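You operate a simulated robot arm through the tools that you are given. There is no shell and no other tool. Be economical: measure what you need, move in short steps, check, and stop when the job is done.

You are at the controls of a simulated robot arm. One attempt, no reset.

Task
Try the winch: crank up to the 210 mark, then lower to 170.
Fine: the yellow winch lever ends on HOLD; the brake stays on. Leave the green latch closed and the beam square.

Only the result counts: the job must be done as asked and must still hold three seconds after the hand-in. Knocking over, shifting, dropping, spilling or breaking anything else fails it.

Robot
A 7-joint arm with a two-finger parallel gripper, fixed in place. Base frame: the origin is at the foot of the arm, x ahead of it, y to its left, z up. Lengths are in mm, angles in degrees, forces in N, time in s.
With the tool pointing down near the work surface it reaches from about 200 to 740 mm from the base axis. Its first joint turns from -166.0 to 166.0 degrees. Payload 3.91 kg.
The TCP is the grasp point between the finger pads, 30 mm short of the fingertips. In the tool frame z runs along the fingers and y along their closing line. The gripper opens to 110 mm. The fingers are 20 mm wide and 10 mm thick; the gripper's body (48 by 112 mm) begins 55 mm behind the TCP.
Orientation is told as [roll, pitch, yaw] about the base's x, y, z axes, in that order, counted from this pose: with the fingers straight down and closing along the base's y, the tool's x points along the base's -x, its y along +y and its z along -z.

Tools
- The arm moves only by the tool step_arm. Its argument "motion" is a list of rows, each a list of 7 numbers: the shift along the tool's x, y, z in units of 150 mm (1.0 is 150 mm), then the turn, a rotation vector about the tool's x, y, z in units of 120 degrees (1.0 is 120 degrees), then the finger opening in mm, from 0 to 110. In form: [[dx, dy, dz, rx, ry, rz, claw], ...]. A call has 1 to 8 rows; each row is the pose to reach, as a shift and turn from the pose commanded when the call began, along the tool's axes at that moment. A call with a number of a shift or a turn outside -1 to 1 is refused whole. Rows are played at 5 a second. More than 50 mm and 8.6 degrees between two rows, or a gripper value outside its range, and nothing of the call is played. A pose out of reach is approached as far as the arm can. The call stops where the force on the tool passes 70 N (or 10 N more than at its start, if that is more) or the arm is blocked; 0.2 s more then pass. The fingers move at their own pace (about 153 mm/s each) and stop on an object; they squeeze with about 33 N. The grip force told is the motor's: it shows also when the fingers shut on nothing. Time passes only in rows, and 0.2 s behind the last, so rows that repeat a pose let the fingers close. It gives the time, the measured TCP pose, the force on the tool (base axes), the opening and the grip force at its end, in the units of the frame above (readings bear some noise).
- Cameras (640 x 400 px; columns grow to the right, rows downward): "scene" is fixed at [49.9, 500.4, 1526.9]; the picture's right is [-0.31, -0.95, 0.00], its down [-0.79, 0.26, -0.55] and it looks along [0.52, -0.17, -0.84] (base axes); focal length 214 px, centre (320, 200). "wrist" rides on the gripper at [77, 7, -114] in the tool frame; the picture's right is [-0.09, 1.00, 0.00], its down [-0.80, -0.07, -0.59] and it looks along [-0.59, -0.05, 0.80] (tool axes); focal length 270 px, centre (320, 200). There is no depth. A picture from a camera that has moved, and an enlarged one, comes with that camera's place and axes in the base frame and with its lens.
- grab_frame(camera): a new picture of that camera. It takes no simulated time.
- raise_lower(by): slides the trunk up (or, below 0, down) by that many mm; the arm rides with it, the base frame stays. It gives what a move gives, with no picture.
- zoom(camera, box): a new picture of the part [left, top, right, bottom] of that camera's present view, enlarged. It takes no simulated time.
- sign_off(): hands the job in; it is judged then, once.

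Work in short steps. Places have to be worked out from the pictures, the camera data and where the tool is seen: move nearer, look again, correct. Check each grasp and each placing, and mend what went wrong. You have 120 turns and 64 pictures in all, those below and enlarged ones among them. Open the gripper and draw the arm clear of the work before you hand the job in, unless the task says otherwise; then end with one line.

The tools are called after "Request:" as name(argument=value, ...) on one line, values as JSON. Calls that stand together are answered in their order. step_arm: Moves the arm, as the interface text tells. Its arguments: {"type":"object","properties":{"motion":{"type":"array","items":{"type":"array","items":{"type":"number"}}}},"required":["motion"]} The other tools are called the same way: raise_lower (by) slides the trunk up or down; grab_frame (camera) takes a picture; zoom (camera, box) takes an enlarged picture of a part of a camera's view; sign_off () hands the job in.

At the start:

```text
clock: 0.0
ee_pos: [289.2, 390.9, 1249.3]
tcp_rot: [0.0, 0.0, 0.1]
force: [-0.7, -0.3, -0.3]
width: 110.1
grip_force: 0.1
trunk travel left (down, up): [-575.0, 35.0]
```

scene: 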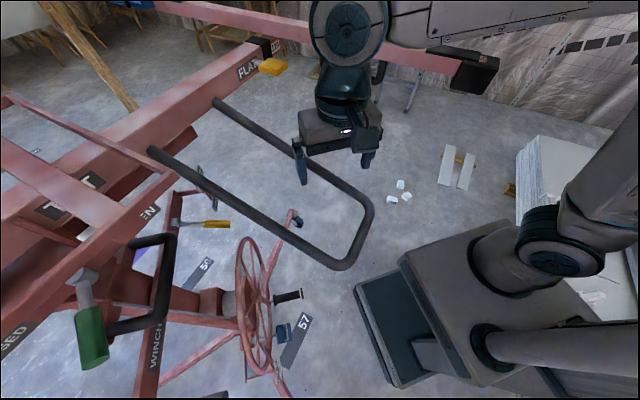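
wrist: 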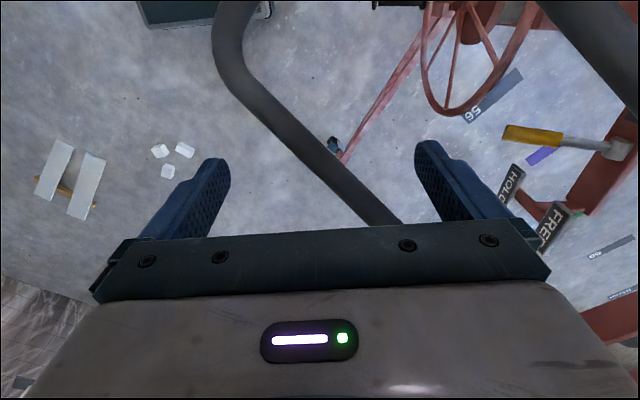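

The scene shows a panel lift with a hand wheel, a yellow lever with HOLD/FREE signs, a green latch and another yellow handle. I zoom in to read labels.

Request:
zoom(camera="scene", box=[120, 180, 340, 400])

Request:
zoom(camera="scene", box=[0, 40, 300, 230])

Request:
zoom(camera="wrist", box=[360, 0, 640, 260])

Request:
zoom(camera="scene", box=[0, 180, 200, 400])

```text
1.82 times, centred on (230, 290) of scene
camera zoom: at [49.9, 500.4, 1526.9], right [-0.31, -0.95, 0.0], down [-0.79, 0.26, -0.55], along [0.52, -0.17, -0.84], focal length 390 px, centre (484, 36)
```

zoom: 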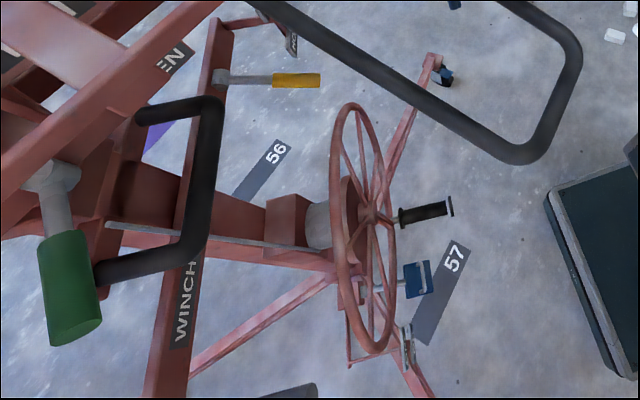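

```text
2.11 times, centred on (150, 135) of scene
camera zoom: at [49.9, 500.4, 1526.9], right [-0.31, -0.95, 0.0], down [-0.79, 0.26, -0.55], along [0.52, -0.17, -0.84], focal length 452 px, centre (678, 337)
```

zoom: 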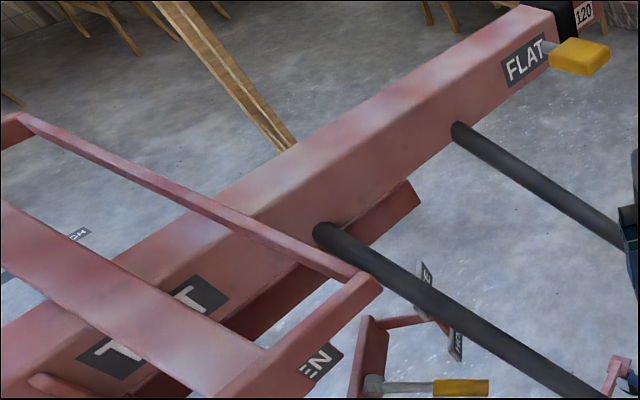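

```text
1.54 times, centred on (500, 130) of wrist
camera zoom: at [210.8, 398.3, 1364.3], right [0.09, 1.0, 0.0], down [0.8, -0.07, 0.59], along [0.59, -0.05, -0.8], focal length 416 px, centre (43, 308)
```

zoom: 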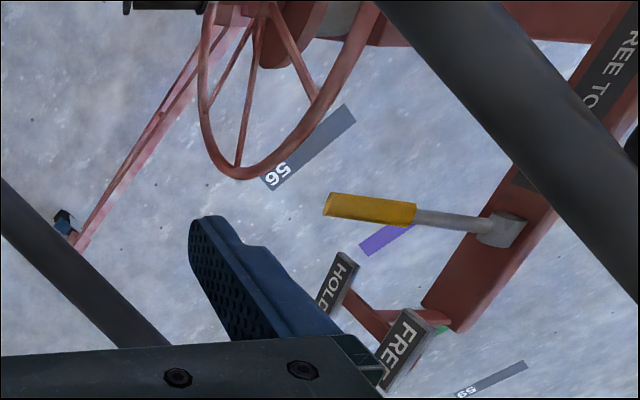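

```text
1.82 times, centred on (100, 290) of scene
camera zoom: at [49.9, 500.4, 1526.9], right [-0.31, -0.95, 0.0], down [-0.79, 0.26, -0.55], along [0.52, -0.17, -0.84], focal length 390 px, centre (720, 36)
```

zoom: 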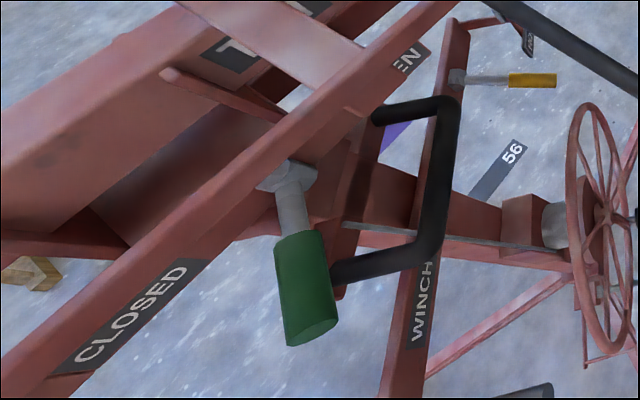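

The lever tip is at about (391, 657, 981) and its pivot at about (398, 766, 1042). The black loop is just below the gripper at z≈1160. I rise a bit and turn the wrist camera toward +y to see the winch and find the scale.

Request:
raise_lower(by=34)

Request:
step_arm(motion=[[0, 0, 0, 0, 0, -0.07, 110], [0, 0, 0, 0, 0, -0.14, 110], [0, 0, 0, 0, 0, -0.21, 110], [0, 0, 0, 0, 0, -0.28, 110], [0, 0, 0, 0, 0, -0.35, 110], [0, 0, 0, 0, 0, -0.42, 110], [0, 0, 0, 0, 0, -0.49, 110], [0, 0, 0, 0, 0, -0.56, 110]])

Request:
grab_frame(camera="wrist")

```text
clock: 0.8
ee_pos: [289.4, 391.5, 1282.3]
tcp_rot: [-0.1, 0.0, 0.0]
force: [0.1, 0.9, -0.5]
width: 109.8
grip_force: 0.1
trunk travel left (down, up): [-609.0, 1.0]
```

```text
clock: 2.6
ee_pos: [288.8, 391.5, 1283.3]
tcp_rot: [0.0, 0.0, 67.3]
force: [-0.3, 0.0, 0.2]
width: 110.0
grip_force: 0.1
trunk travel left (down, up): [-609.0, 1.0]
```

```text
57 pictures are left
camera wrist: at [251.9, 323.3, 1398.4], right [-0.89, 0.47, 0.0], down [0.37, 0.71, 0.59], along [0.28, 0.53, -0.8], focal length 270 px, centre (320, 200)
```

wrist: 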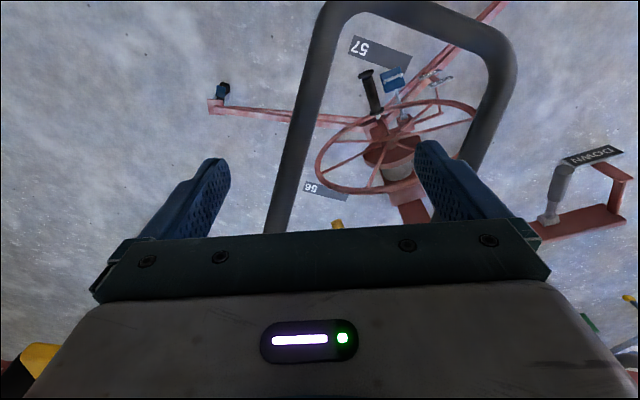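

The camera sees the winch upside-down, plus another lever with a DOWN sign. I tilt the tool to look more horizontally toward the mast.

Request:
step_arm(motion=[[0, 0, 0, 0, -0.07, 0, 110], [0, 0, 0, 0, -0.14, 0, 110], [0, 0, 0, 0, -0.21, 0, 110], [0, 0, 0, 0, -0.28, 0, 110], [0, 0, 0, 0, -0.35, 0, 110], [0, 0, 0, 0, -0.42, 0, 110]])

Request:
grab_frame(camera="wrist")

Request:
grab_frame(camera="scene")

```text
clock: 4.0
ee_pos: [290.4, 390.2, 1284.1]
tcp_rot: [-0.2, -50.6, 67.3]
force: [-0.4, -0.3, 0.1]
width: 110.0
grip_force: 0.0
trunk travel left (down, up): [-609.0, 1.0]
```

```text
56 pictures are left
camera wrist: at [228.1, 266.7, 1297.7], right [-0.9, 0.44, 0.07], down [0.08, 0.02, 1.0], along [0.44, 0.9, -0.05], focal length 270 px, centre (320, 200)
```

wrist: 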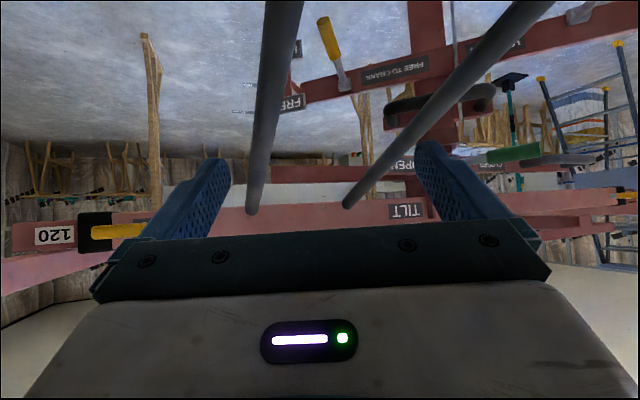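

```text
55 pictures are left
```

scene: 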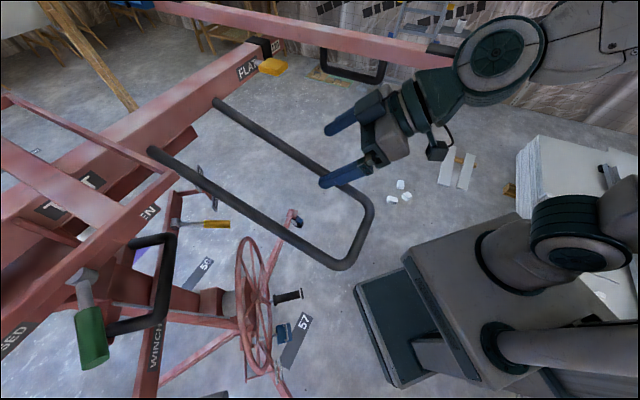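

The sign reads "FREE TO CRANK". Zooming on the details.

Request:
zoom(camera="wrist", box=[230, 0, 480, 160])

Request:
zoom(camera="wrist", box=[430, 0, 640, 240])

```text
2.50 times, centred on (355, 80) of wrist
camera zoom: at [228.1, 266.7, 1297.7], right [-0.9, 0.44, 0.07], down [0.08, 0.02, 1.0], along [0.44, 0.9, -0.05], focal length 676 px, centre (232, 500)
```

zoom: 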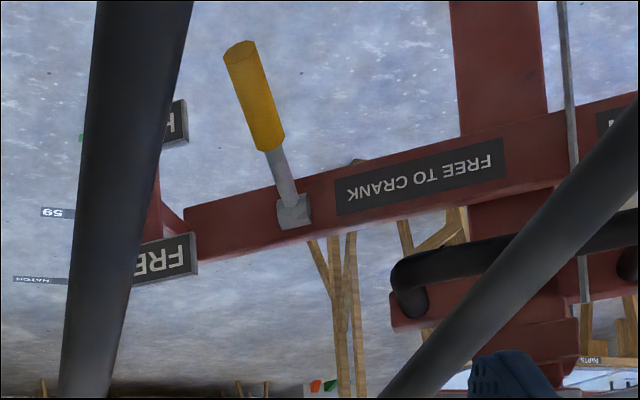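

```text
1.67 times, centred on (535, 120) of wrist
camera zoom: at [228.1, 266.7, 1297.7], right [-0.9, 0.44, 0.07], down [0.08, 0.02, 1.0], along [0.44, 0.9, -0.05], focal length 450 px, centre (-38, 333)
```

zoom: 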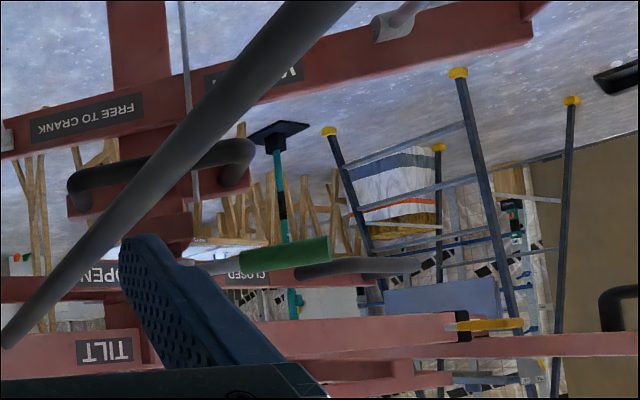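

The yellow lever sits on a crossbar; HOLD is the low sign, FREE is the high one. The lever swings about x and looks to be at HOLD now. I back out from above the loop, then lower to inspect the winch.

Request:
step_arm(motion=[[0.195, -0.129, -0.238, 0, 0, 0, 110], [0.39, -0.257, -0.475, 0, 0, 0, 110], [0.586, -0.386, -0.713, 0, 0, 0, 110], [0.76, -0.5, -0.93, 0, 0, 0, 110]])

Request:
raise_lower(by=-250)

Request:
grab_frame(camera="wrist")

Request:
grab_frame(camera="scene")

```text
refused: row 3 steps farther than a row can; nothing moved
```

```text
clock: 5.5
ee_pos: [294.2, 390.9, 1159.9]
tcp_rot: [-0.9, -52.9, 67.2]
force: [-3.2, -15.7, 18.7]
width: 110.3
grip_force: 0.0
trunk travel left (down, up): [-468.0, 142.0]
stopped: the force on the tool passed its limit (the readings are from after the stop); the commanded pose is now the measured one
```

```text
52 pictures are left
camera wrist: at [230.8, 267.8, 1168.7], right [-0.89, 0.45, 0.06], down [0.06, -0.02, 1.0], along [0.45, 0.89, -0.01], focal length 270 px, centre (320, 200)
```

wrist: 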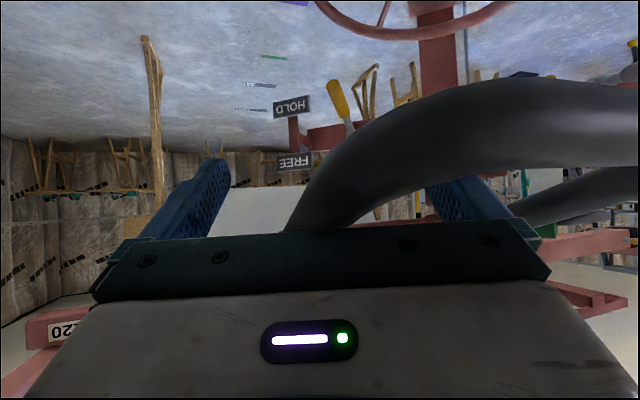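

```text
51 pictures are left
```

scene: 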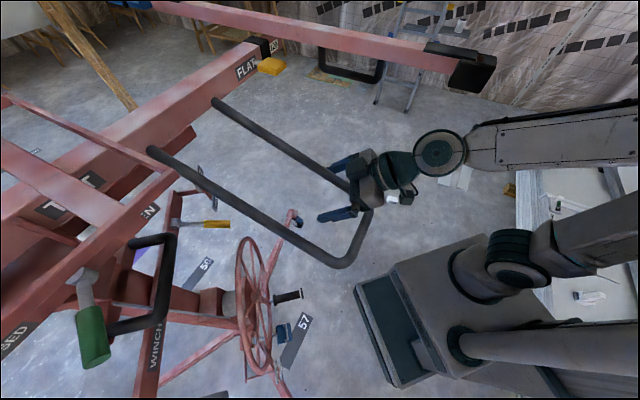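

The refused move left the arm above the loop, so lowering touched it lightly; nothing appears shifted. I raise straight back up first.

Request:
raise_lower(by=110)

```text
clock: 6.9
ee_pos: [293.6, 395.4, 1267.7]
tcp_rot: [-0.8, -52.5, 67.3]
force: [-0.6, 0.1, 0.0]
width: 109.9
grip_force: 0.0
trunk travel left (down, up): [-578.0, 32.0]
```

Clear again. Now back off along -y in steps under 50 mm.

Request:
step_arm(motion=[[0.18, -0.12, -0.21, 0, 0, 0, 110], [0.35, -0.235, -0.42, 0, 0, 0, 110], [0.53, -0.352, -0.64, 0, 0, 0, 110], [0.7, -0.46, -0.85, 0, 0, 0, 110]])

Request:
grab_frame(camera="scene")

```text
clock: 7.9
ee_pos: [290.0, 216.2, 1263.2]
tcp_rot: [-0.9, -52.4, 67.5]
force: [-0.9, -0.7, -0.3]
width: 110.1
grip_force: 0.2
trunk travel left (down, up): [-578.0, 32.0]
```

```text
50 pictures are left
```

scene: 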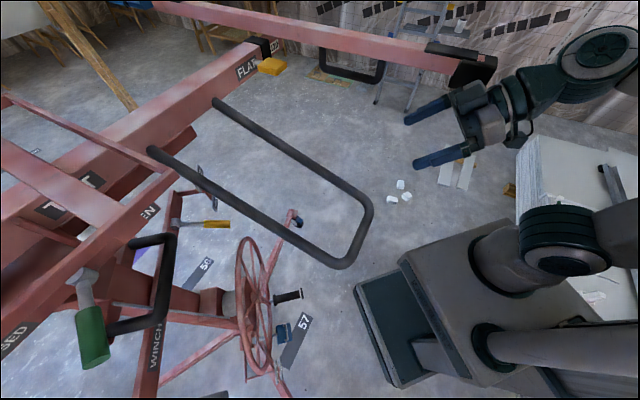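

Clear of the loop (its near edge is y≈330). Now lower to inspect the winch.

Request:
raise_lower(by=-300)

Request:
grab_frame(camera="wrist")

```text
clock: 10.9
ee_pos: [291.1, 217.9, 963.2]
tcp_rot: [-0.7, -52.5, 67.2]
force: [-0.8, 0.1, 0.8]
width: 110.0
grip_force: 0.0
trunk travel left (down, up): [-278.0, 332.0]
```

```text
49 pictures are left
camera wrist: at [228.3, 93.9, 972.7], right [-0.89, 0.44, 0.06], down [0.06, -0.01, 1.0], along [0.44, 0.9, -0.02], focal length 270 px, centre (320, 200)
```

wrist: 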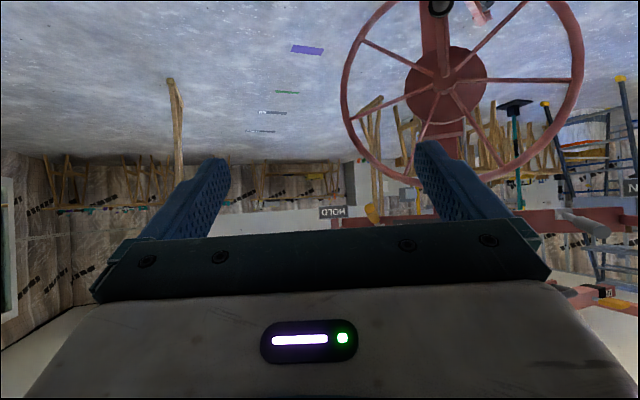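

The hub is at about (229, 659, 746), and the crank handle is at the rim bottom (z≈562, y from 524 to 640). Next I need the height scale, so I tilt the tool to horizontal, which points the camera upward, to look at the mast.

Request:
step_arm(motion=[[0, 0, 0, 0, -0.07, 0, 110], [0, 0, 0, 0, -0.14, 0, 110], [0, 0, 0, 0, -0.21, 0, 110], [0, 0, 0, 0, -0.28, 0, 110]])

Request:
grab_frame(camera="wrist")

```text
clock: 11.9
ee_pos: [342.7, 226.0, 1013.6]
tcp_rot: [-7.3, -86.0, 74.0]
force: [-0.9, -0.1, 1.2]
width: 109.9
grip_force: 0.0
out of reach, approached as far as the arm can: row 2, 3, 4
trunk travel left (down, up): [-278.0, 332.0]
```

```text
48 pictures are left
camera wrist: at [287.3, 118.4, 945.8], right [-0.91, 0.4, 0.08], down [-0.15, -0.52, 0.84], along [0.38, 0.76, 0.53], focal length 270 px, centre (320, 200)
```

wrist: 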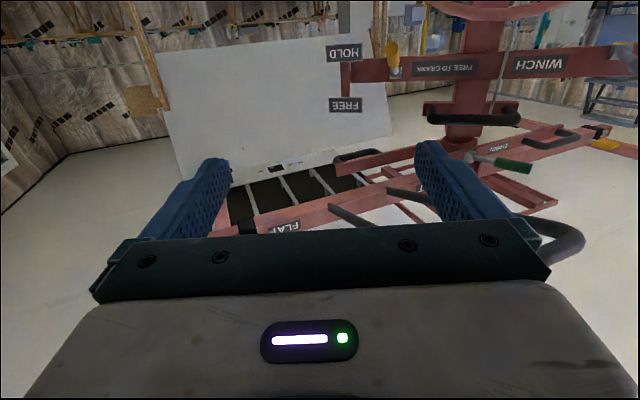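

Request:
zoom(camera="wrist", box=[310, 0, 640, 240])

```text
1.67 times, centred on (475, 120) of wrist
camera zoom: at [287.3, 118.4, 945.8], right [-0.91, 0.4, 0.08], down [-0.15, -0.52, 0.84], along [0.38, 0.76, 0.53], focal length 450 px, centre (62, 333)
```

zoom: 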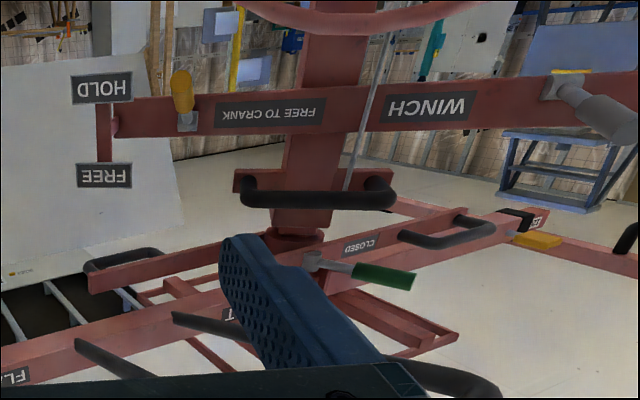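

No numbers on the front of the mast. I move toward +x and turn left to see the mast's +x side.

Request:
step_arm(motion=[[0, -0.1, 0.11, -0.065, 0.03, 0, 110], [0, -0.2, 0.22, -0.13, 0.06, 0, 110], [0, -0.3, 0.33, -0.195, 0.09, 0, 110], [0, -0.42, 0.44, -0.26, 0.12, 0, 110], [0, -0.53, 0.55, -0.32, 0.14, 0, 110], [0, -0.63, 0.65, -0.38, 0.14, 0, 110]])

Request:
grab_frame(camera="wrist")

```text
clock: 13.3
ee_pos: [467.1, 276.9, 1005.9]
tcp_rot: [26.2, -69.8, 86.7]
force: [-0.4, 0.9, 0.5]
width: 109.8
grip_force: 0.0
trunk travel left (down, up): [-278.0, 332.0]
```

```text
46 pictures are left
camera wrist: at [502.9, 148.5, 970.8], right [-0.91, -0.33, 0.23], down [0.31, -0.21, 0.93], along [-0.25, 0.92, 0.3], focal length 270 px, centre (320, 200)
```

wrist: 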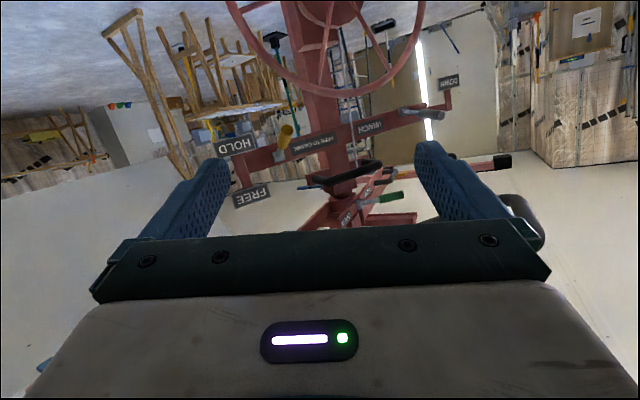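

Request:
zoom(camera="wrist", box=[200, 0, 480, 230])

```text
1.74 times, centred on (340, 115) of wrist
camera zoom: at [502.9, 148.5, 970.8], right [-0.91, -0.33, 0.23], down [0.31, -0.21, 0.93], along [-0.25, 0.92, 0.3], focal length 470 px, centre (285, 348)
```

zoom: 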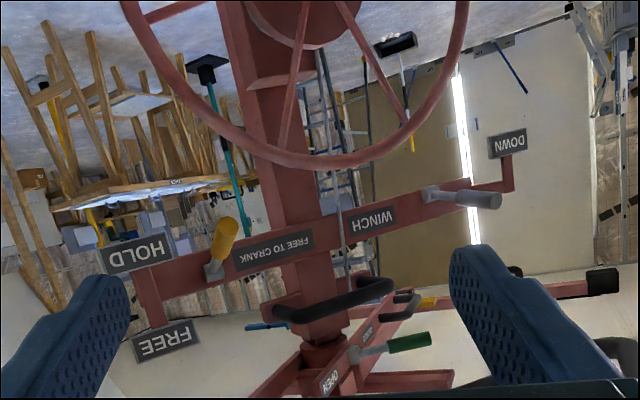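

Still no numbers; I tilt the camera down to see the lower mast and drum.

Request:
step_arm(motion=[[0, 0, 0, 0, 0.07, 0, 110], [0, 0, 0, 0, 0.14, 0, 110], [0, 0, 0, 0, 0.21, 0, 110], [0, 0, 0, 0, 0.28, 0, 110], [0, 0, 0, 0, 0.35, 0, 110]])

Request:
grab_frame(camera="wrist")

```text
clock: 14.5
ee_pos: [467.8, 277.7, 1008.4]
tcp_rot: [10.0, -29.2, 106.4]
force: [0.8, 0.3, -0.1]
width: 110.1
grip_force: 0.1
trunk travel left (down, up): [-278.0, 332.0]
```

```text
44 pictures are left
camera wrist: at [512.9, 163.8, 1070.7], right [-0.94, -0.28, 0.19], down [0.05, 0.45, 0.89], along [-0.34, 0.85, -0.41], focal length 270 px, centre (320, 200)
```

wrist: 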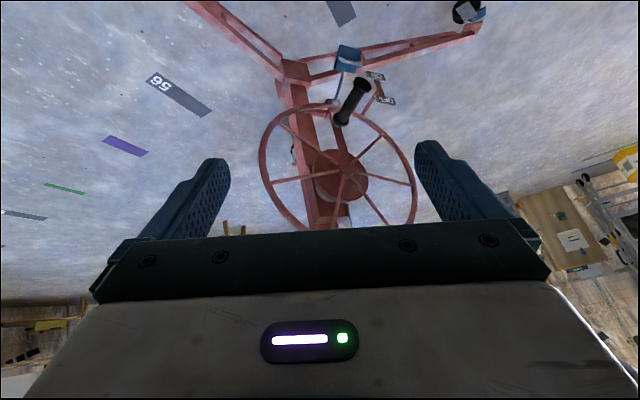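

Request:
zoom(camera="wrist", box=[240, 20, 440, 240])

```text
1.82 times, centred on (340, 130) of wrist
camera zoom: at [512.9, 163.8, 1070.7], right [-0.94, -0.28, 0.19], down [0.05, 0.45, 0.89], along [-0.34, 0.85, -0.41], focal length 491 px, centre (284, 327)
```

zoom: 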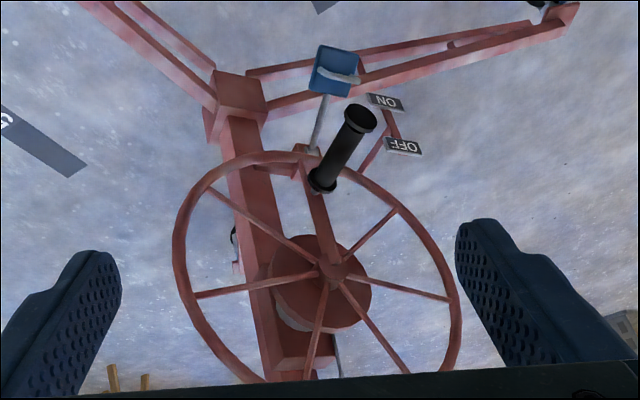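

The blue pedal is the brake, set to ON, and must be left. There's a small object on the mast's right side; I zoom in on it.

Request:
zoom(camera="wrist", box=[265, 110, 335, 200])

```text
4.44 times, centred on (300, 155) of wrist
camera zoom: at [512.9, 163.8, 1070.7], right [-0.94, -0.28, 0.19], down [0.05, 0.45, 0.89], along [-0.34, 0.85, -0.41], focal length 1201 px, centre (409, 400)
```

zoom: 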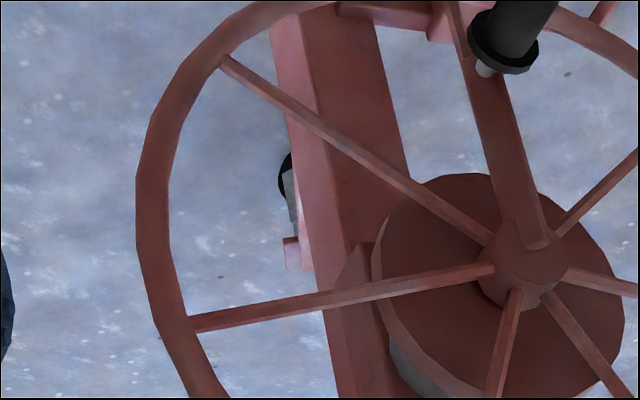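

That's just a caster. I now swing over to look at the mast from the -x side.

Request:
step_arm(motion=[[-0.052, 0.196, 0.065, 0.024, -0.008, 0.043, 110], [-0.104, 0.392, 0.13, 0.049, -0.015, 0.086, 110], [-0.156, 0.588, 0.195, 0.073, -0.023, 0.129, 110], [-0.208, 0.784, 0.26, 0.098, -0.03, 0.172, 110], [-0.26, 0.98, 0.323, 0.122, -0.038, 0.215, 110]])

```text
clock: 15.7
ee_pos: [306.0, 279.1, 1007.9]
tcp_rot: [10.2, -29.4, 76.2]
force: [0.4, -0.4, 0.3]
width: 110.0
grip_force: 0.0
trunk travel left (down, up): [-278.0, 332.0]
```

Request:
step_arm(motion=[[0.02, 0.196, 0.024, 0.024, -0.008, 0.043, 110], [0.04, 0.392, 0.048, 0.049, -0.015, 0.086, 110], [0.06, 0.588, 0.072, 0.073, -0.023, 0.129, 110], [0.08, 0.784, 0.096, 0.098, -0.03, 0.172, 110], [0.095, 0.98, 0.12, 0.122, -0.038, 0.215, 110]])

Request:
grab_frame(camera="wrist")

```text
clock: 16.9
ee_pos: [159.1, 296.2, 1007.3]
tcp_rot: [10.2, -29.3, 46.2]
force: [0.1, 0.7, -0.7]
width: 109.9
grip_force: 0.1
trunk travel left (down, up): [-278.0, 332.0]
```

```text
41 pictures are left
camera wrist: at [82.9, 198.4, 1070.7], right [-0.71, 0.67, 0.2], down [0.42, 0.18, 0.89], along [0.56, 0.72, -0.41], focal length 270 px, centre (320, 200)
```

wrist: 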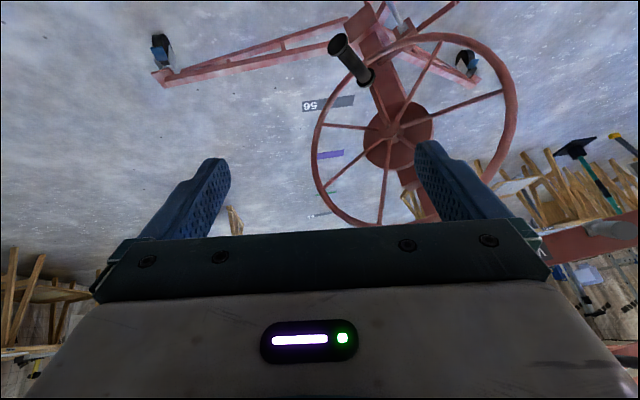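

Handle: axis along -y from (222, 642, 626) to (216, 519, 627); hub about (214, 674, 748), so the crank radius is ≈122. I tilt up to see the mast from this side.

Request:
step_arm(motion=[[0, 0, 0, 0, -0.07, 0, 110], [0, 0, 0, 0, -0.14, 0, 110], [0, 0, 0, -0.03, -0.21, 0, 110], [0, 0, 0, -0.06, -0.28, 0, 110], [0, 0, 0, -0.08, -0.35, 0, 110]])

Request:
grab_frame(camera="wrist")

```text
refused: row 3 steps farther than a row can; nothing moved
```

```text
40 pictures are left
camera wrist: at [82.9, 198.4, 1070.7], right [-0.71, 0.67, 0.2], down [0.42, 0.18, 0.89], along [0.56, 0.72, -0.41], focal length 270 px, centre (320, 200)
```

wrist: 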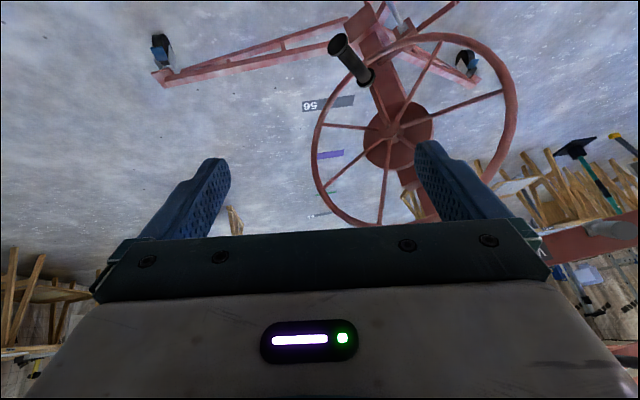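

Request:
step_arm(motion=[[0, 0, 0, 0, -0.07, 0, 110], [0, 0, 0, 0, -0.14, 0, 110], [0, 0, 0, 0, -0.21, 0, 110], [0, 0, 0, 0, -0.28, 0, 110], [0, 0, 0, 0, -0.34, 0, 110]])

Request:
grab_frame(camera="wrist")

```text
clock: 18.1
ee_pos: [230.9, 258.6, 1019.4]
tcp_rot: [44.2, -61.7, 1.7]
force: [0.0, 0.4, -0.9]
width: 110.1
grip_force: 0.0
trunk travel left (down, up): [-278.0, 332.0]
stopped in row 5: the arm was blocked; the commanded pose is now the measured one
```

```text
39 pictures are left
camera wrist: at [117.9, 181.1, 993.8], right [-0.59, 0.7, 0.41], down [0.06, -0.46, 0.88], along [0.81, 0.55, 0.23], focal length 270 px, centre (320, 200)
```

wrist: 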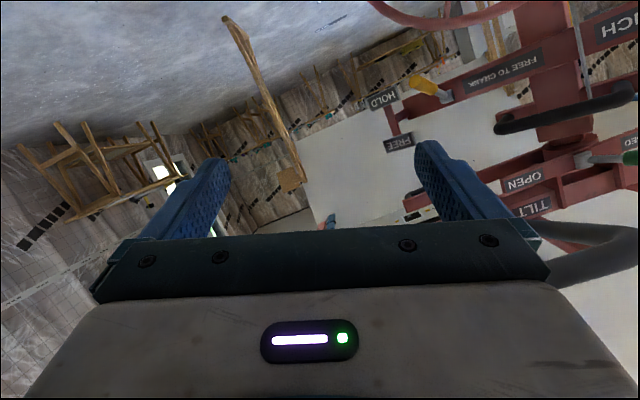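

Request:
zoom(camera="wrist", box=[470, 80, 640, 260])

```text
2.22 times, centred on (555, 170) of wrist
camera zoom: at [117.9, 181.1, 993.8], right [-0.59, 0.7, 0.41], down [0.06, -0.46, 0.88], along [0.81, 0.55, 0.23], focal length 601 px, centre (-202, 267)
```

zoom: 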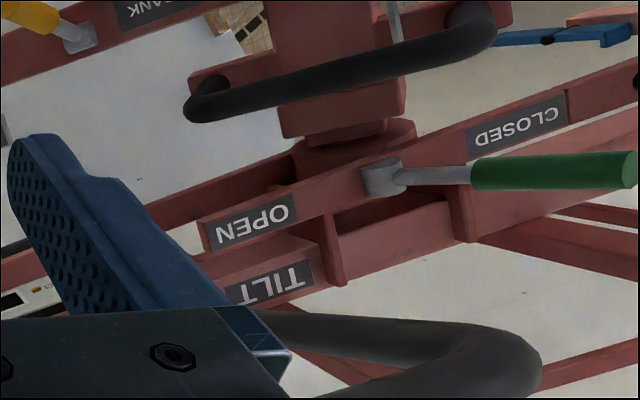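

The inner mast tube is fully retracted, so its marks should only show once raised. I'll set the lever to FREE by pushing it up from below with closed fingers. First I reorient the tool to point along +y, slightly upward, on the way to x≈395.

Request:
step_arm(motion=[[0.013, -0.017, 0.14, -0.056, -0.0306, -0.025, 110], [0.026, -0.034, 0.28, -0.112, -0.0611, -0.05, 110], [0.039, -0.05, 0.42, -0.168, -0.0917, -0.075, 0], [0.052, -0.067, 0.56, -0.224, -0.1223, -0.1, 0], [0.065, -0.084, 0.7, -0.28, -0.1529, -0.125, 0], [0.078, -0.101, 0.84, -0.336, -0.1834, -0.15, 0], [0.091, -0.118, 0.98, -0.392, -0.214, -0.175, 0]])

Request:
grab_frame(camera="scene")

```text
clock: 19.7
ee_pos: [322.5, 351.5, 955.8]
tcp_rot: [-179.2, -75.0, -90.3]
force: [0.4, -0.2, -0.2]
width: 0.1
grip_force: 33.3
out of reach, approached as far as the arm can: row 1, 2, 3, 4, 5
trunk travel left (down, up): [-278.0, 332.0]
```

```text
37 pictures are left
```

scene: 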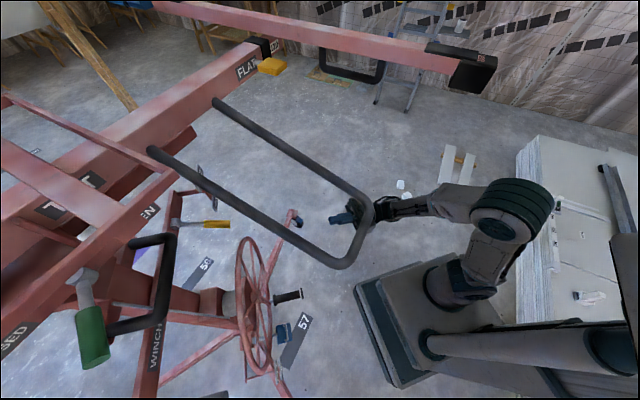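

Tool points along +y with the loop above it. I advance to line up below the lever at x≈395.

Request:
step_arm(motion=[[0.081, -0.12, 0.238, 0, 0, 0, 0], [0.162, -0.24, 0.475, 0, 0, 0, 0], [0.242, -0.36, 0.713, 0, 0, 0, 0], [0.323, -0.48, 0.95, 0, 0, 0, 0]])

Request:
grab_frame(camera="wrist")

```text
clock: 20.7
ee_pos: [397.1, 503.7, 946.8]
tcp_rot: [-179.0, -74.9, -90.4]
force: [-0.1, -0.8, 0.3]
width: 0.0
grip_force: 33.0
trunk travel left (down, up): [-278.0, 332.0]
```

```text
36 pictures are left
camera wrist: at [389.7, 412.1, 843.0], right [-1.0, -0.03, 0.08], down [0.07, -0.78, 0.62], along [0.04, 0.62, 0.78], focal length 270 px, centre (320, 200)
```

wrist: 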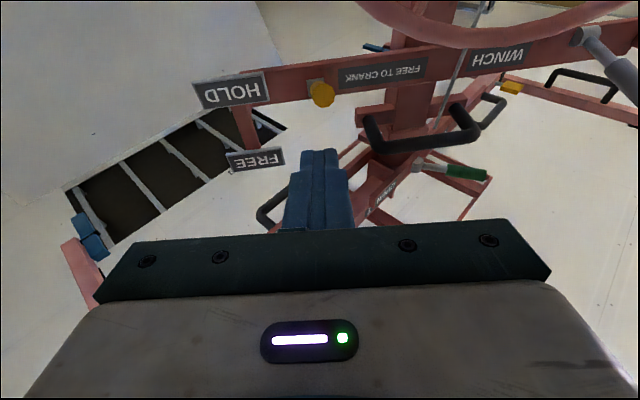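

Lever tip is confirmed at (393, 657, 985). I slide the closed fingers underneath it.

Request:
step_arm(motion=[[0.072, 0.004, 0.247, 0, 0, 0, 0], [0.144, 0.007, 0.495, 0, 0, 0, 0], [0.215, 0.01, 0.742, 0, 0, 0, 0], [0.287, 0.013, 0.99, 0, 0, 0, 0]])

Request:
zoom(camera="wrist", box=[160, 0, 480, 240])

Request:
grab_frame(camera="scene")

```text
clock: 21.7
ee_pos: [393.8, 655.5, 942.4]
tcp_rot: [-178.9, -75.0, -90.7]
force: [-0.3, 0.2, 0.1]
width: 0.0
grip_force: 32.9
trunk travel left (down, up): [-278.0, 332.0]
```

```text
1.67 times, centred on (320, 120) of wrist
camera zoom: at [386.0, 564.3, 839.2], right [-1.0, -0.03, 0.08], down [0.07, -0.78, 0.62], along [0.04, 0.62, 0.78], focal length 450 px, centre (320, 333)
```

zoom: 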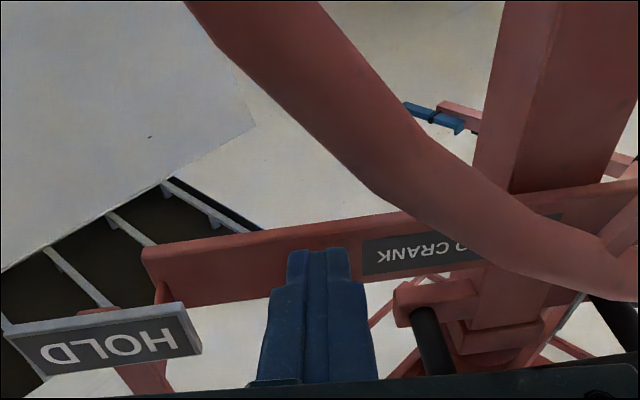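

```text
34 pictures are left
```

scene: 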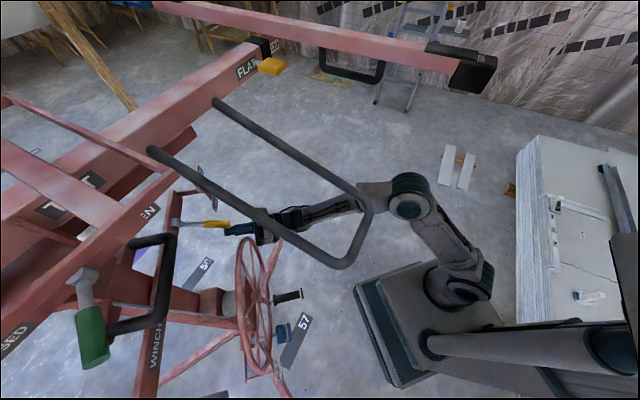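

Fingers are just below the lever grip. I raise with the trunk in parts, watching the force.

Request:
raise_lower(by=70)

Request:
zoom(camera="scene", box=[140, 140, 340, 265])

```text
clock: 22.8
ee_pos: [392.9, 654.5, 1013.1]
tcp_rot: [-179.0, -75.0, -90.6]
force: [-0.2, -0.1, -1.0]
width: 0.2
grip_force: 33.2
trunk travel left (down, up): [-348.0, 262.0]
```

```text
3.20 times, centred on (240, 202) of scene
camera zoom: at [49.9, 500.4, 1526.9], right [-0.31, -0.95, 0.0], down [-0.79, 0.26, -0.55], along [0.52, -0.17, -0.84], focal length 686 px, centre (576, 192)
```

zoom: 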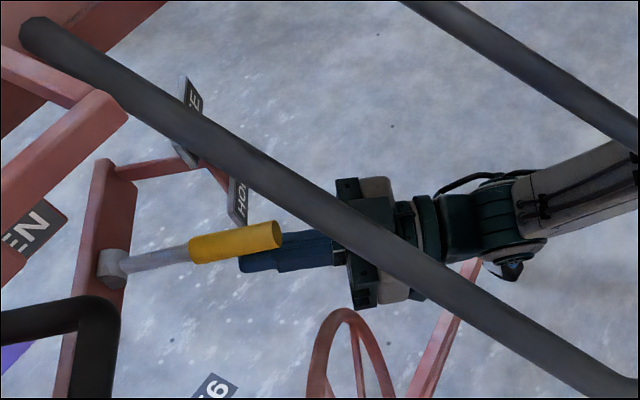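

The lever follows (tip now ≈z 1030) with little force. I continue up.

Request:
raise_lower(by=40)

Request:
zoom(camera="scene", box=[140, 140, 340, 265])

```text
clock: 23.6
ee_pos: [392.9, 654.9, 1052.1]
tcp_rot: [-178.9, -75.0, -90.5]
force: [0.3, 0.5, 0.7]
width: 0.1
grip_force: 33.1
trunk travel left (down, up): [-388.0, 222.0]
```

```text
3.20 times, centred on (240, 202) of scene
camera zoom: at [49.9, 500.4, 1526.9], right [-0.31, -0.95, 0.0], down [-0.79, 0.26, -0.55], along [0.52, -0.17, -0.84], focal length 686 px, centre (576, 192)
```

zoom: 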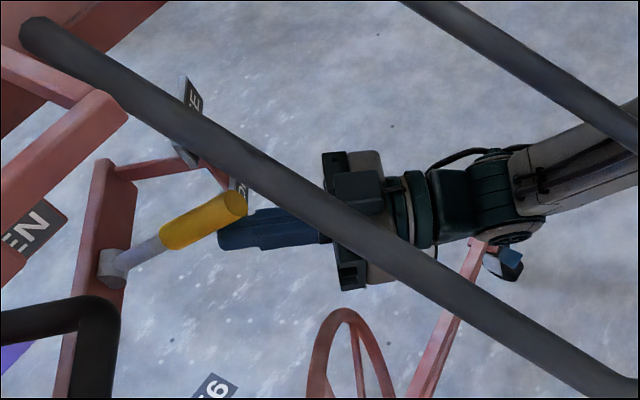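

Lever is at about +20°. Another 22 mm up.

Request:
raise_lower(by=22)

Request:
zoom(camera="scene", box=[140, 140, 340, 265])

```text
clock: 24.2
ee_pos: [393.2, 653.4, 1054.5]
tcp_rot: [178.4, -77.2, -88.1]
force: [-2.1, -3.7, -7.1]
width: 0.0
grip_force: 32.9
trunk travel left (down, up): [-408.0, 202.0]
stopped: the force on the tool passed its limit (the readings are from after the stop); the commanded pose is now the measured one
```

```text
3.20 times, centred on (240, 202) of scene
camera zoom: at [49.9, 500.4, 1526.9], right [-0.31, -0.95, 0.0], down [-0.79, 0.26, -0.55], along [0.52, -0.17, -0.84], focal length 686 px, centre (576, 192)
```

zoom: 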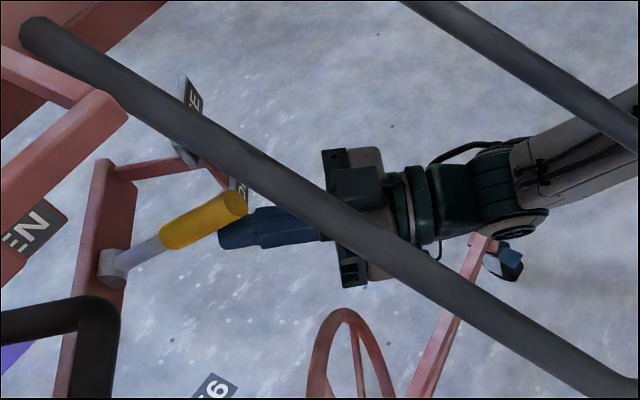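

The lever is at its upper stop (FREE). I back down a little and withdraw.

Request:
raise_lower(by=-40)

Request:
step_arm(motion=[[-0.06, 0, -0.24, 0, 0, 0, 0], [-0.12, 0, -0.48, 0, 0, 0, 0], [-0.18, 0, -0.72, 0, 0, 0, 0], [-0.24, 0, -0.96, 0, 0, 0, 0]])

Request:
grab_frame(camera="wrist")

```text
clock: 25.1
ee_pos: [393.4, 653.3, 1015.4]
tcp_rot: [178.9, -76.9, -88.4]
force: [-1.2, -0.7, -0.1]
width: 0.2
grip_force: 33.4
trunk travel left (down, up): [-368.0, 242.0]
```

```text
clock: 26.1
ee_pos: [395.2, 505.0, 1017.2]
tcp_rot: [178.7, -76.9, -88.3]
force: [0.4, 0.6, -1.1]
width: 0.2
grip_force: 33.0
trunk travel left (down, up): [-368.0, 242.0]
```

```text
30 pictures are left
camera wrist: at [387.6, 409.9, 917.3], right [-1.0, -0.03, 0.09], down [0.08, -0.76, 0.65], along [0.05, 0.65, 0.76], focal length 270 px, centre (320, 200)
```

wrist: 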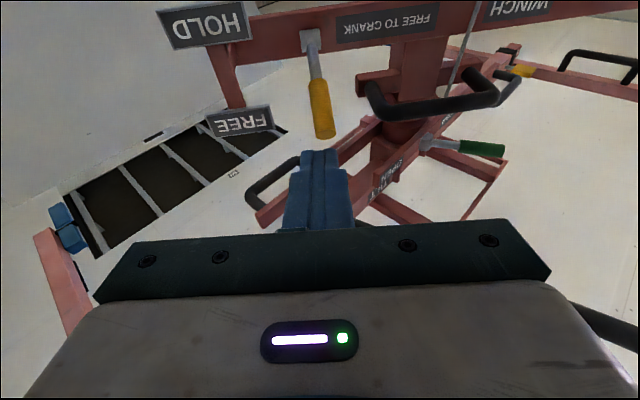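

Lever stays at FREE. I lower the trunk and shift toward the crank handle, levelling the tool.

Request:
raise_lower(by=-200)

Request:
step_arm(motion=[[-0.02, 0.24, -0.11, 0, 0.027, 0, 0], [-0.05, 0.48, -0.22, 0, 0.054, 0, 0], [-0.08, 0.72, -0.34, 0, 0.081, 0, 110], [-0.105, 0.967, -0.455, 0, 0.108, 0, 110]])

```text
clock: 28.2
ee_pos: [396.0, 505.3, 816.6]
tcp_rot: [178.8, -76.8, -88.4]
force: [0.0, 0.0, -0.1]
width: 0.3
grip_force: 33.4
trunk travel left (down, up): [-168.0, 442.0]
```

```text
clock: 29.2
ee_pos: [250.1, 433.1, 816.6]
tcp_rot: [100.3, -89.8, -9.9]
force: [0.4, 0.1, -0.4]
width: 110.3
grip_force: 0.0
trunk travel left (down, up): [-168.0, 442.0]
```

Request:
raise_lower(by=-100)

Request:
step_arm(motion=[[0.2, 0.1, 0, 0, 0, 0, 110], [0.4, 0.2, 0, 0, 0, 0, 110], [0.6, 0.207, 0, 0, 0, 0, 110]])

Request:
grab_frame(camera="wrist")

Request:
grab_frame(camera="scene")

```text
clock: 30.6
ee_pos: [251.3, 432.4, 717.2]
tcp_rot: [110.4, -89.7, -19.8]
force: [0.2, 0.6, -0.2]
width: 110.0
grip_force: 0.1
trunk travel left (down, up): [-68.0, 542.0]
```

```text
clock: 31.4
ee_pos: [223.5, 435.0, 627.5]
tcp_rot: [120.7, -89.7, -30.2]
force: [-0.4, 0.5, -0.4]
width: 110.0
grip_force: 0.1
out of reach, approached as far as the arm can: row 2, 3
trunk travel left (down, up): [-68.0, 542.0]
```

```text
29 pictures are left
camera wrist: at [215.6, 320.5, 551.1], right [-1.0, -0.01, 0.09], down [0.08, -0.6, 0.8], along [0.05, 0.8, 0.59], focal length 270 px, centre (320, 200)
```

wrist: 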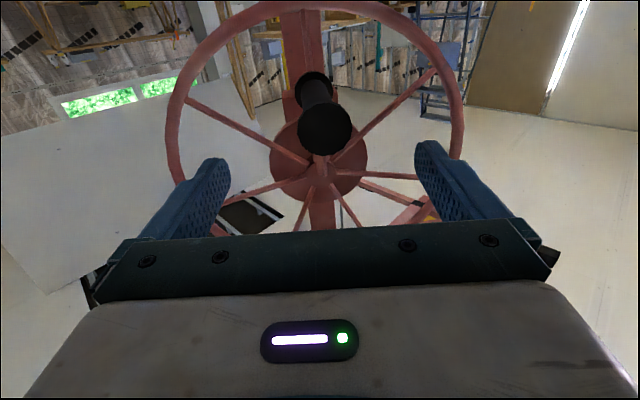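

```text
28 pictures are left
```

scene: 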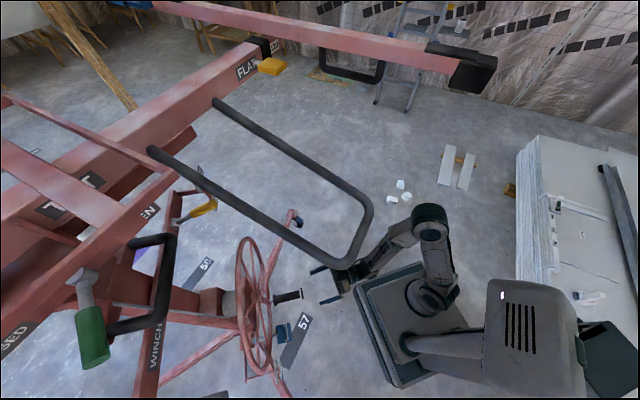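

Handle tip is at (217, 519, 629), nicely centred. I advance over it and close.

Request:
step_arm(motion=[[0, 0.01, 0.28, 0, 0, 0, 110], [0, 0.02, 0.56, 0, 0, 0, 110], [0, 0.02, 0.84, 0, 0, 0, 110], [0, 0.02, 0.84, 0, 0, 0, 60], [0, 0.02, 0.84, 0, 0, 0, 0], [0, 0.02, 0.84, 0, 0, 0, 0]])

Request:
grab_frame(camera="wrist")

```text
clock: 32.8
ee_pos: [219.2, 563.2, 626.0]
tcp_rot: [106.0, -89.7, -15.7]
force: [-1.5, 11.1, 0.1]
width: 41.6
grip_force: 44.7
trunk travel left (down, up): [-68.0, 542.0]
```

```text
27 pictures are left
camera wrist: at [211.1, 448.9, 550.4], right [-1.0, 0.0, 0.09], down [0.08, -0.6, 0.8], along [0.05, 0.8, 0.59], focal length 270 px, centre (320, 200)
```

wrist: 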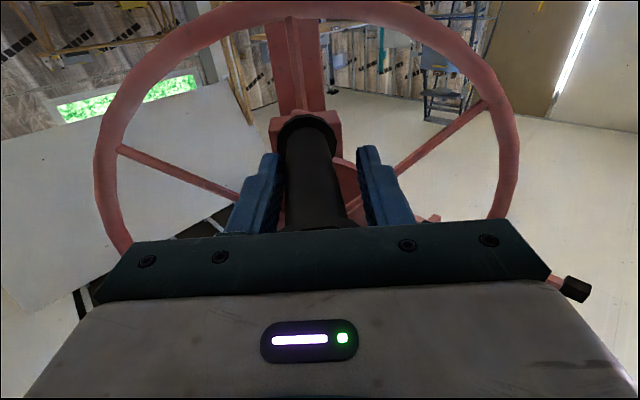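

The grip holds the handle's end flange. I try 45° clockwise (looking +y) along the arc about (217, 748) and watch the response.

Request:
step_arm(motion=[[-0.0277, 0.2105, 0, 0, 0, 0, 0], [-0.109, 0.4067, 0, 0, 0, 0, 0], [-0.238, 0.575, 0, 0, 0, 0, 0]])

Request:
grab_frame(camera="scene")

Request:
grab_frame(camera="wrist")

```text
clock: 33.1
ee_pos: [220.9, 563.4, 626.4]
tcp_rot: [71.7, -89.7, 16.4]
force: [31.9, 11.3, -12.6]
width: 41.7
grip_force: 45.1
trunk travel left (down, up): [-68.0, 542.0]
stopped in row 1: the force on the tool passed its limit (the readings are from after the stop); the commanded pose is now the measured one
```

```text
26 pictures are left
```

scene: 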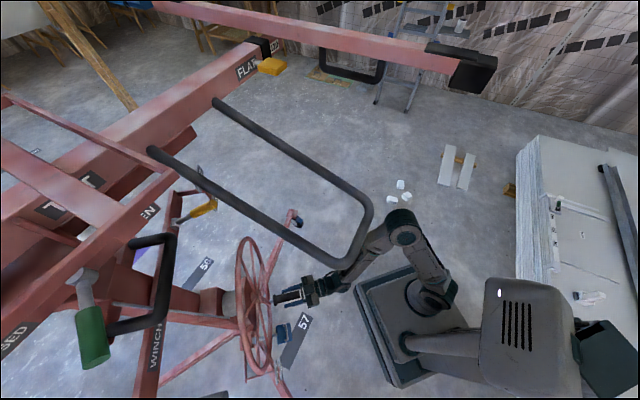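

```text
25 pictures are left
camera wrist: at [208.1, 449.4, 551.0], right [-0.99, 0.04, 0.09], down [0.05, -0.6, 0.8], along [0.09, 0.8, 0.59], focal length 270 px, centre (320, 200)
```

wrist: 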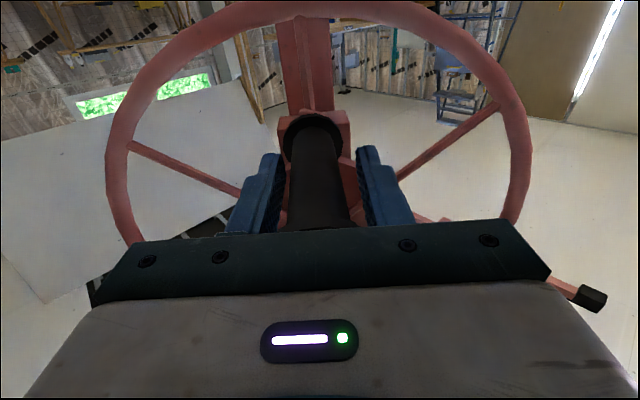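

Clockwise is blocked right away, so the hoist is at its bottom stop in that direction. I try counter-clockwise gently.

Request:
step_arm(motion=[[-0.002, -0.0567, 0, -0.01, 0, 0, 0], [-0.0079, -0.1132, 0, -0.019, 0, 0, 0], [-0.0178, -0.169, 0, -0.019, 0, 0, 0], [-0.0315, -0.2242, 0, -0.019, 0, 0, 0], [-0.049, -0.278, 0, -0.019, 0, 0, 0], [-0.0703, -0.3308, 0, -0.019, 0, 0, 0]])

Request:
grab_frame(camera="wrist")

```text
clock: 34.5
ee_pos: [264.7, 559.7, 637.0]
tcp_rot: [50.6, -89.6, 40.3]
force: [-1.1, -29.2, -32.6]
width: 42.8
grip_force: 44.6
trunk travel left (down, up): [-68.0, 542.0]
```

```text
24 pictures are left
camera wrist: at [258.2, 444.9, 561.8], right [-1.0, -0.01, 0.09], down [0.08, -0.59, 0.8], along [0.04, 0.81, 0.59], focal length 270 px, centre (320, 200)
```

wrist: 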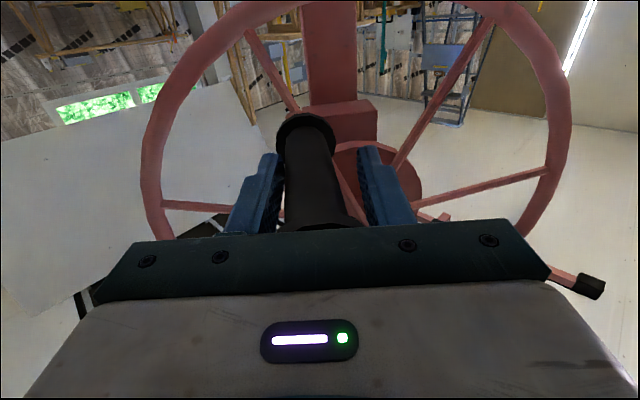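

Counter-clockwise turns. The readings suggest the wheel axis is yawed a few degrees, so I add a small -y correction and continue the arc up to about 88°.

Request:
step_arm(motion=[[-0.054, -0.099, -0.03, 0, 0, 0, 0], [-0.121, -0.191, -0.04, 0, 0, 0, 0], [-0.201, -0.272, -0.046, 0, 0, 0, 0], [-0.291, -0.341, -0.052, 0, 0, 0, 0], [-0.39, -0.397, -0.056, 0, 0, 0, 0], [-0.495, -0.439, -0.06, 0, 0, 0, 0], [-0.606, -0.465, -0.062, 0, 0, 0, 0], [-0.719, -0.476, -0.063, 0, 0, 0, 0]])

Request:
grab_frame(camera="scene")

```text
clock: 36.4
ee_pos: [338.8, 553.0, 748.8]
tcp_rot: [148.3, -89.8, -57.5]
force: [18.8, 2.4, -7.9]
width: 42.6
grip_force: 45.3
trunk travel left (down, up): [-68.0, 542.0]
```

```text
23 pictures are left
```

scene: 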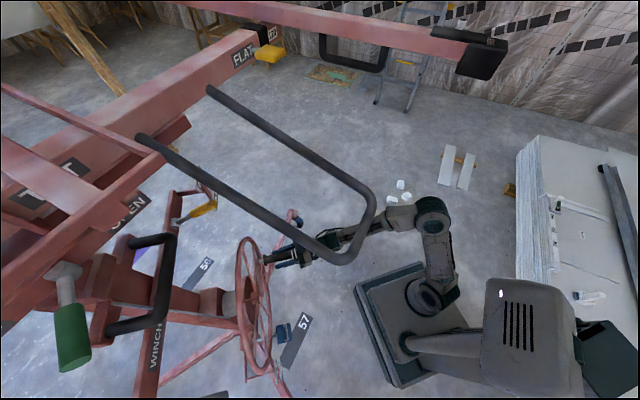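

The beam rose. I check the mast for visible marks.

Request:
zoom(camera="wrist", box=[250, 0, 640, 240])

Request:
zoom(camera="scene", box=[0, 150, 240, 390])

```text
1.64 times, centred on (445, 120) of wrist
camera zoom: at [331.6, 439.1, 672.0], right [-1.0, -0.01, 0.09], down [0.08, -0.6, 0.8], along [0.04, 0.8, 0.59], focal length 444 px, centre (115, 331)
```

zoom: 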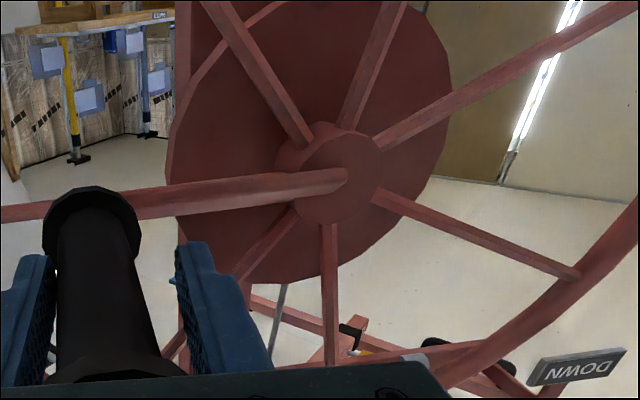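

```text
1.67 times, centred on (120, 270) of scene
camera zoom: at [49.9, 500.4, 1526.9], right [-0.31, -0.95, 0.0], down [-0.79, 0.26, -0.55], along [0.52, -0.17, -0.84], focal length 358 px, centre (653, 83)
```

zoom: 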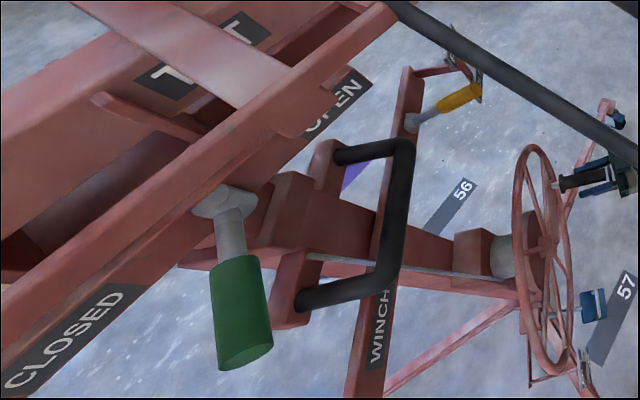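

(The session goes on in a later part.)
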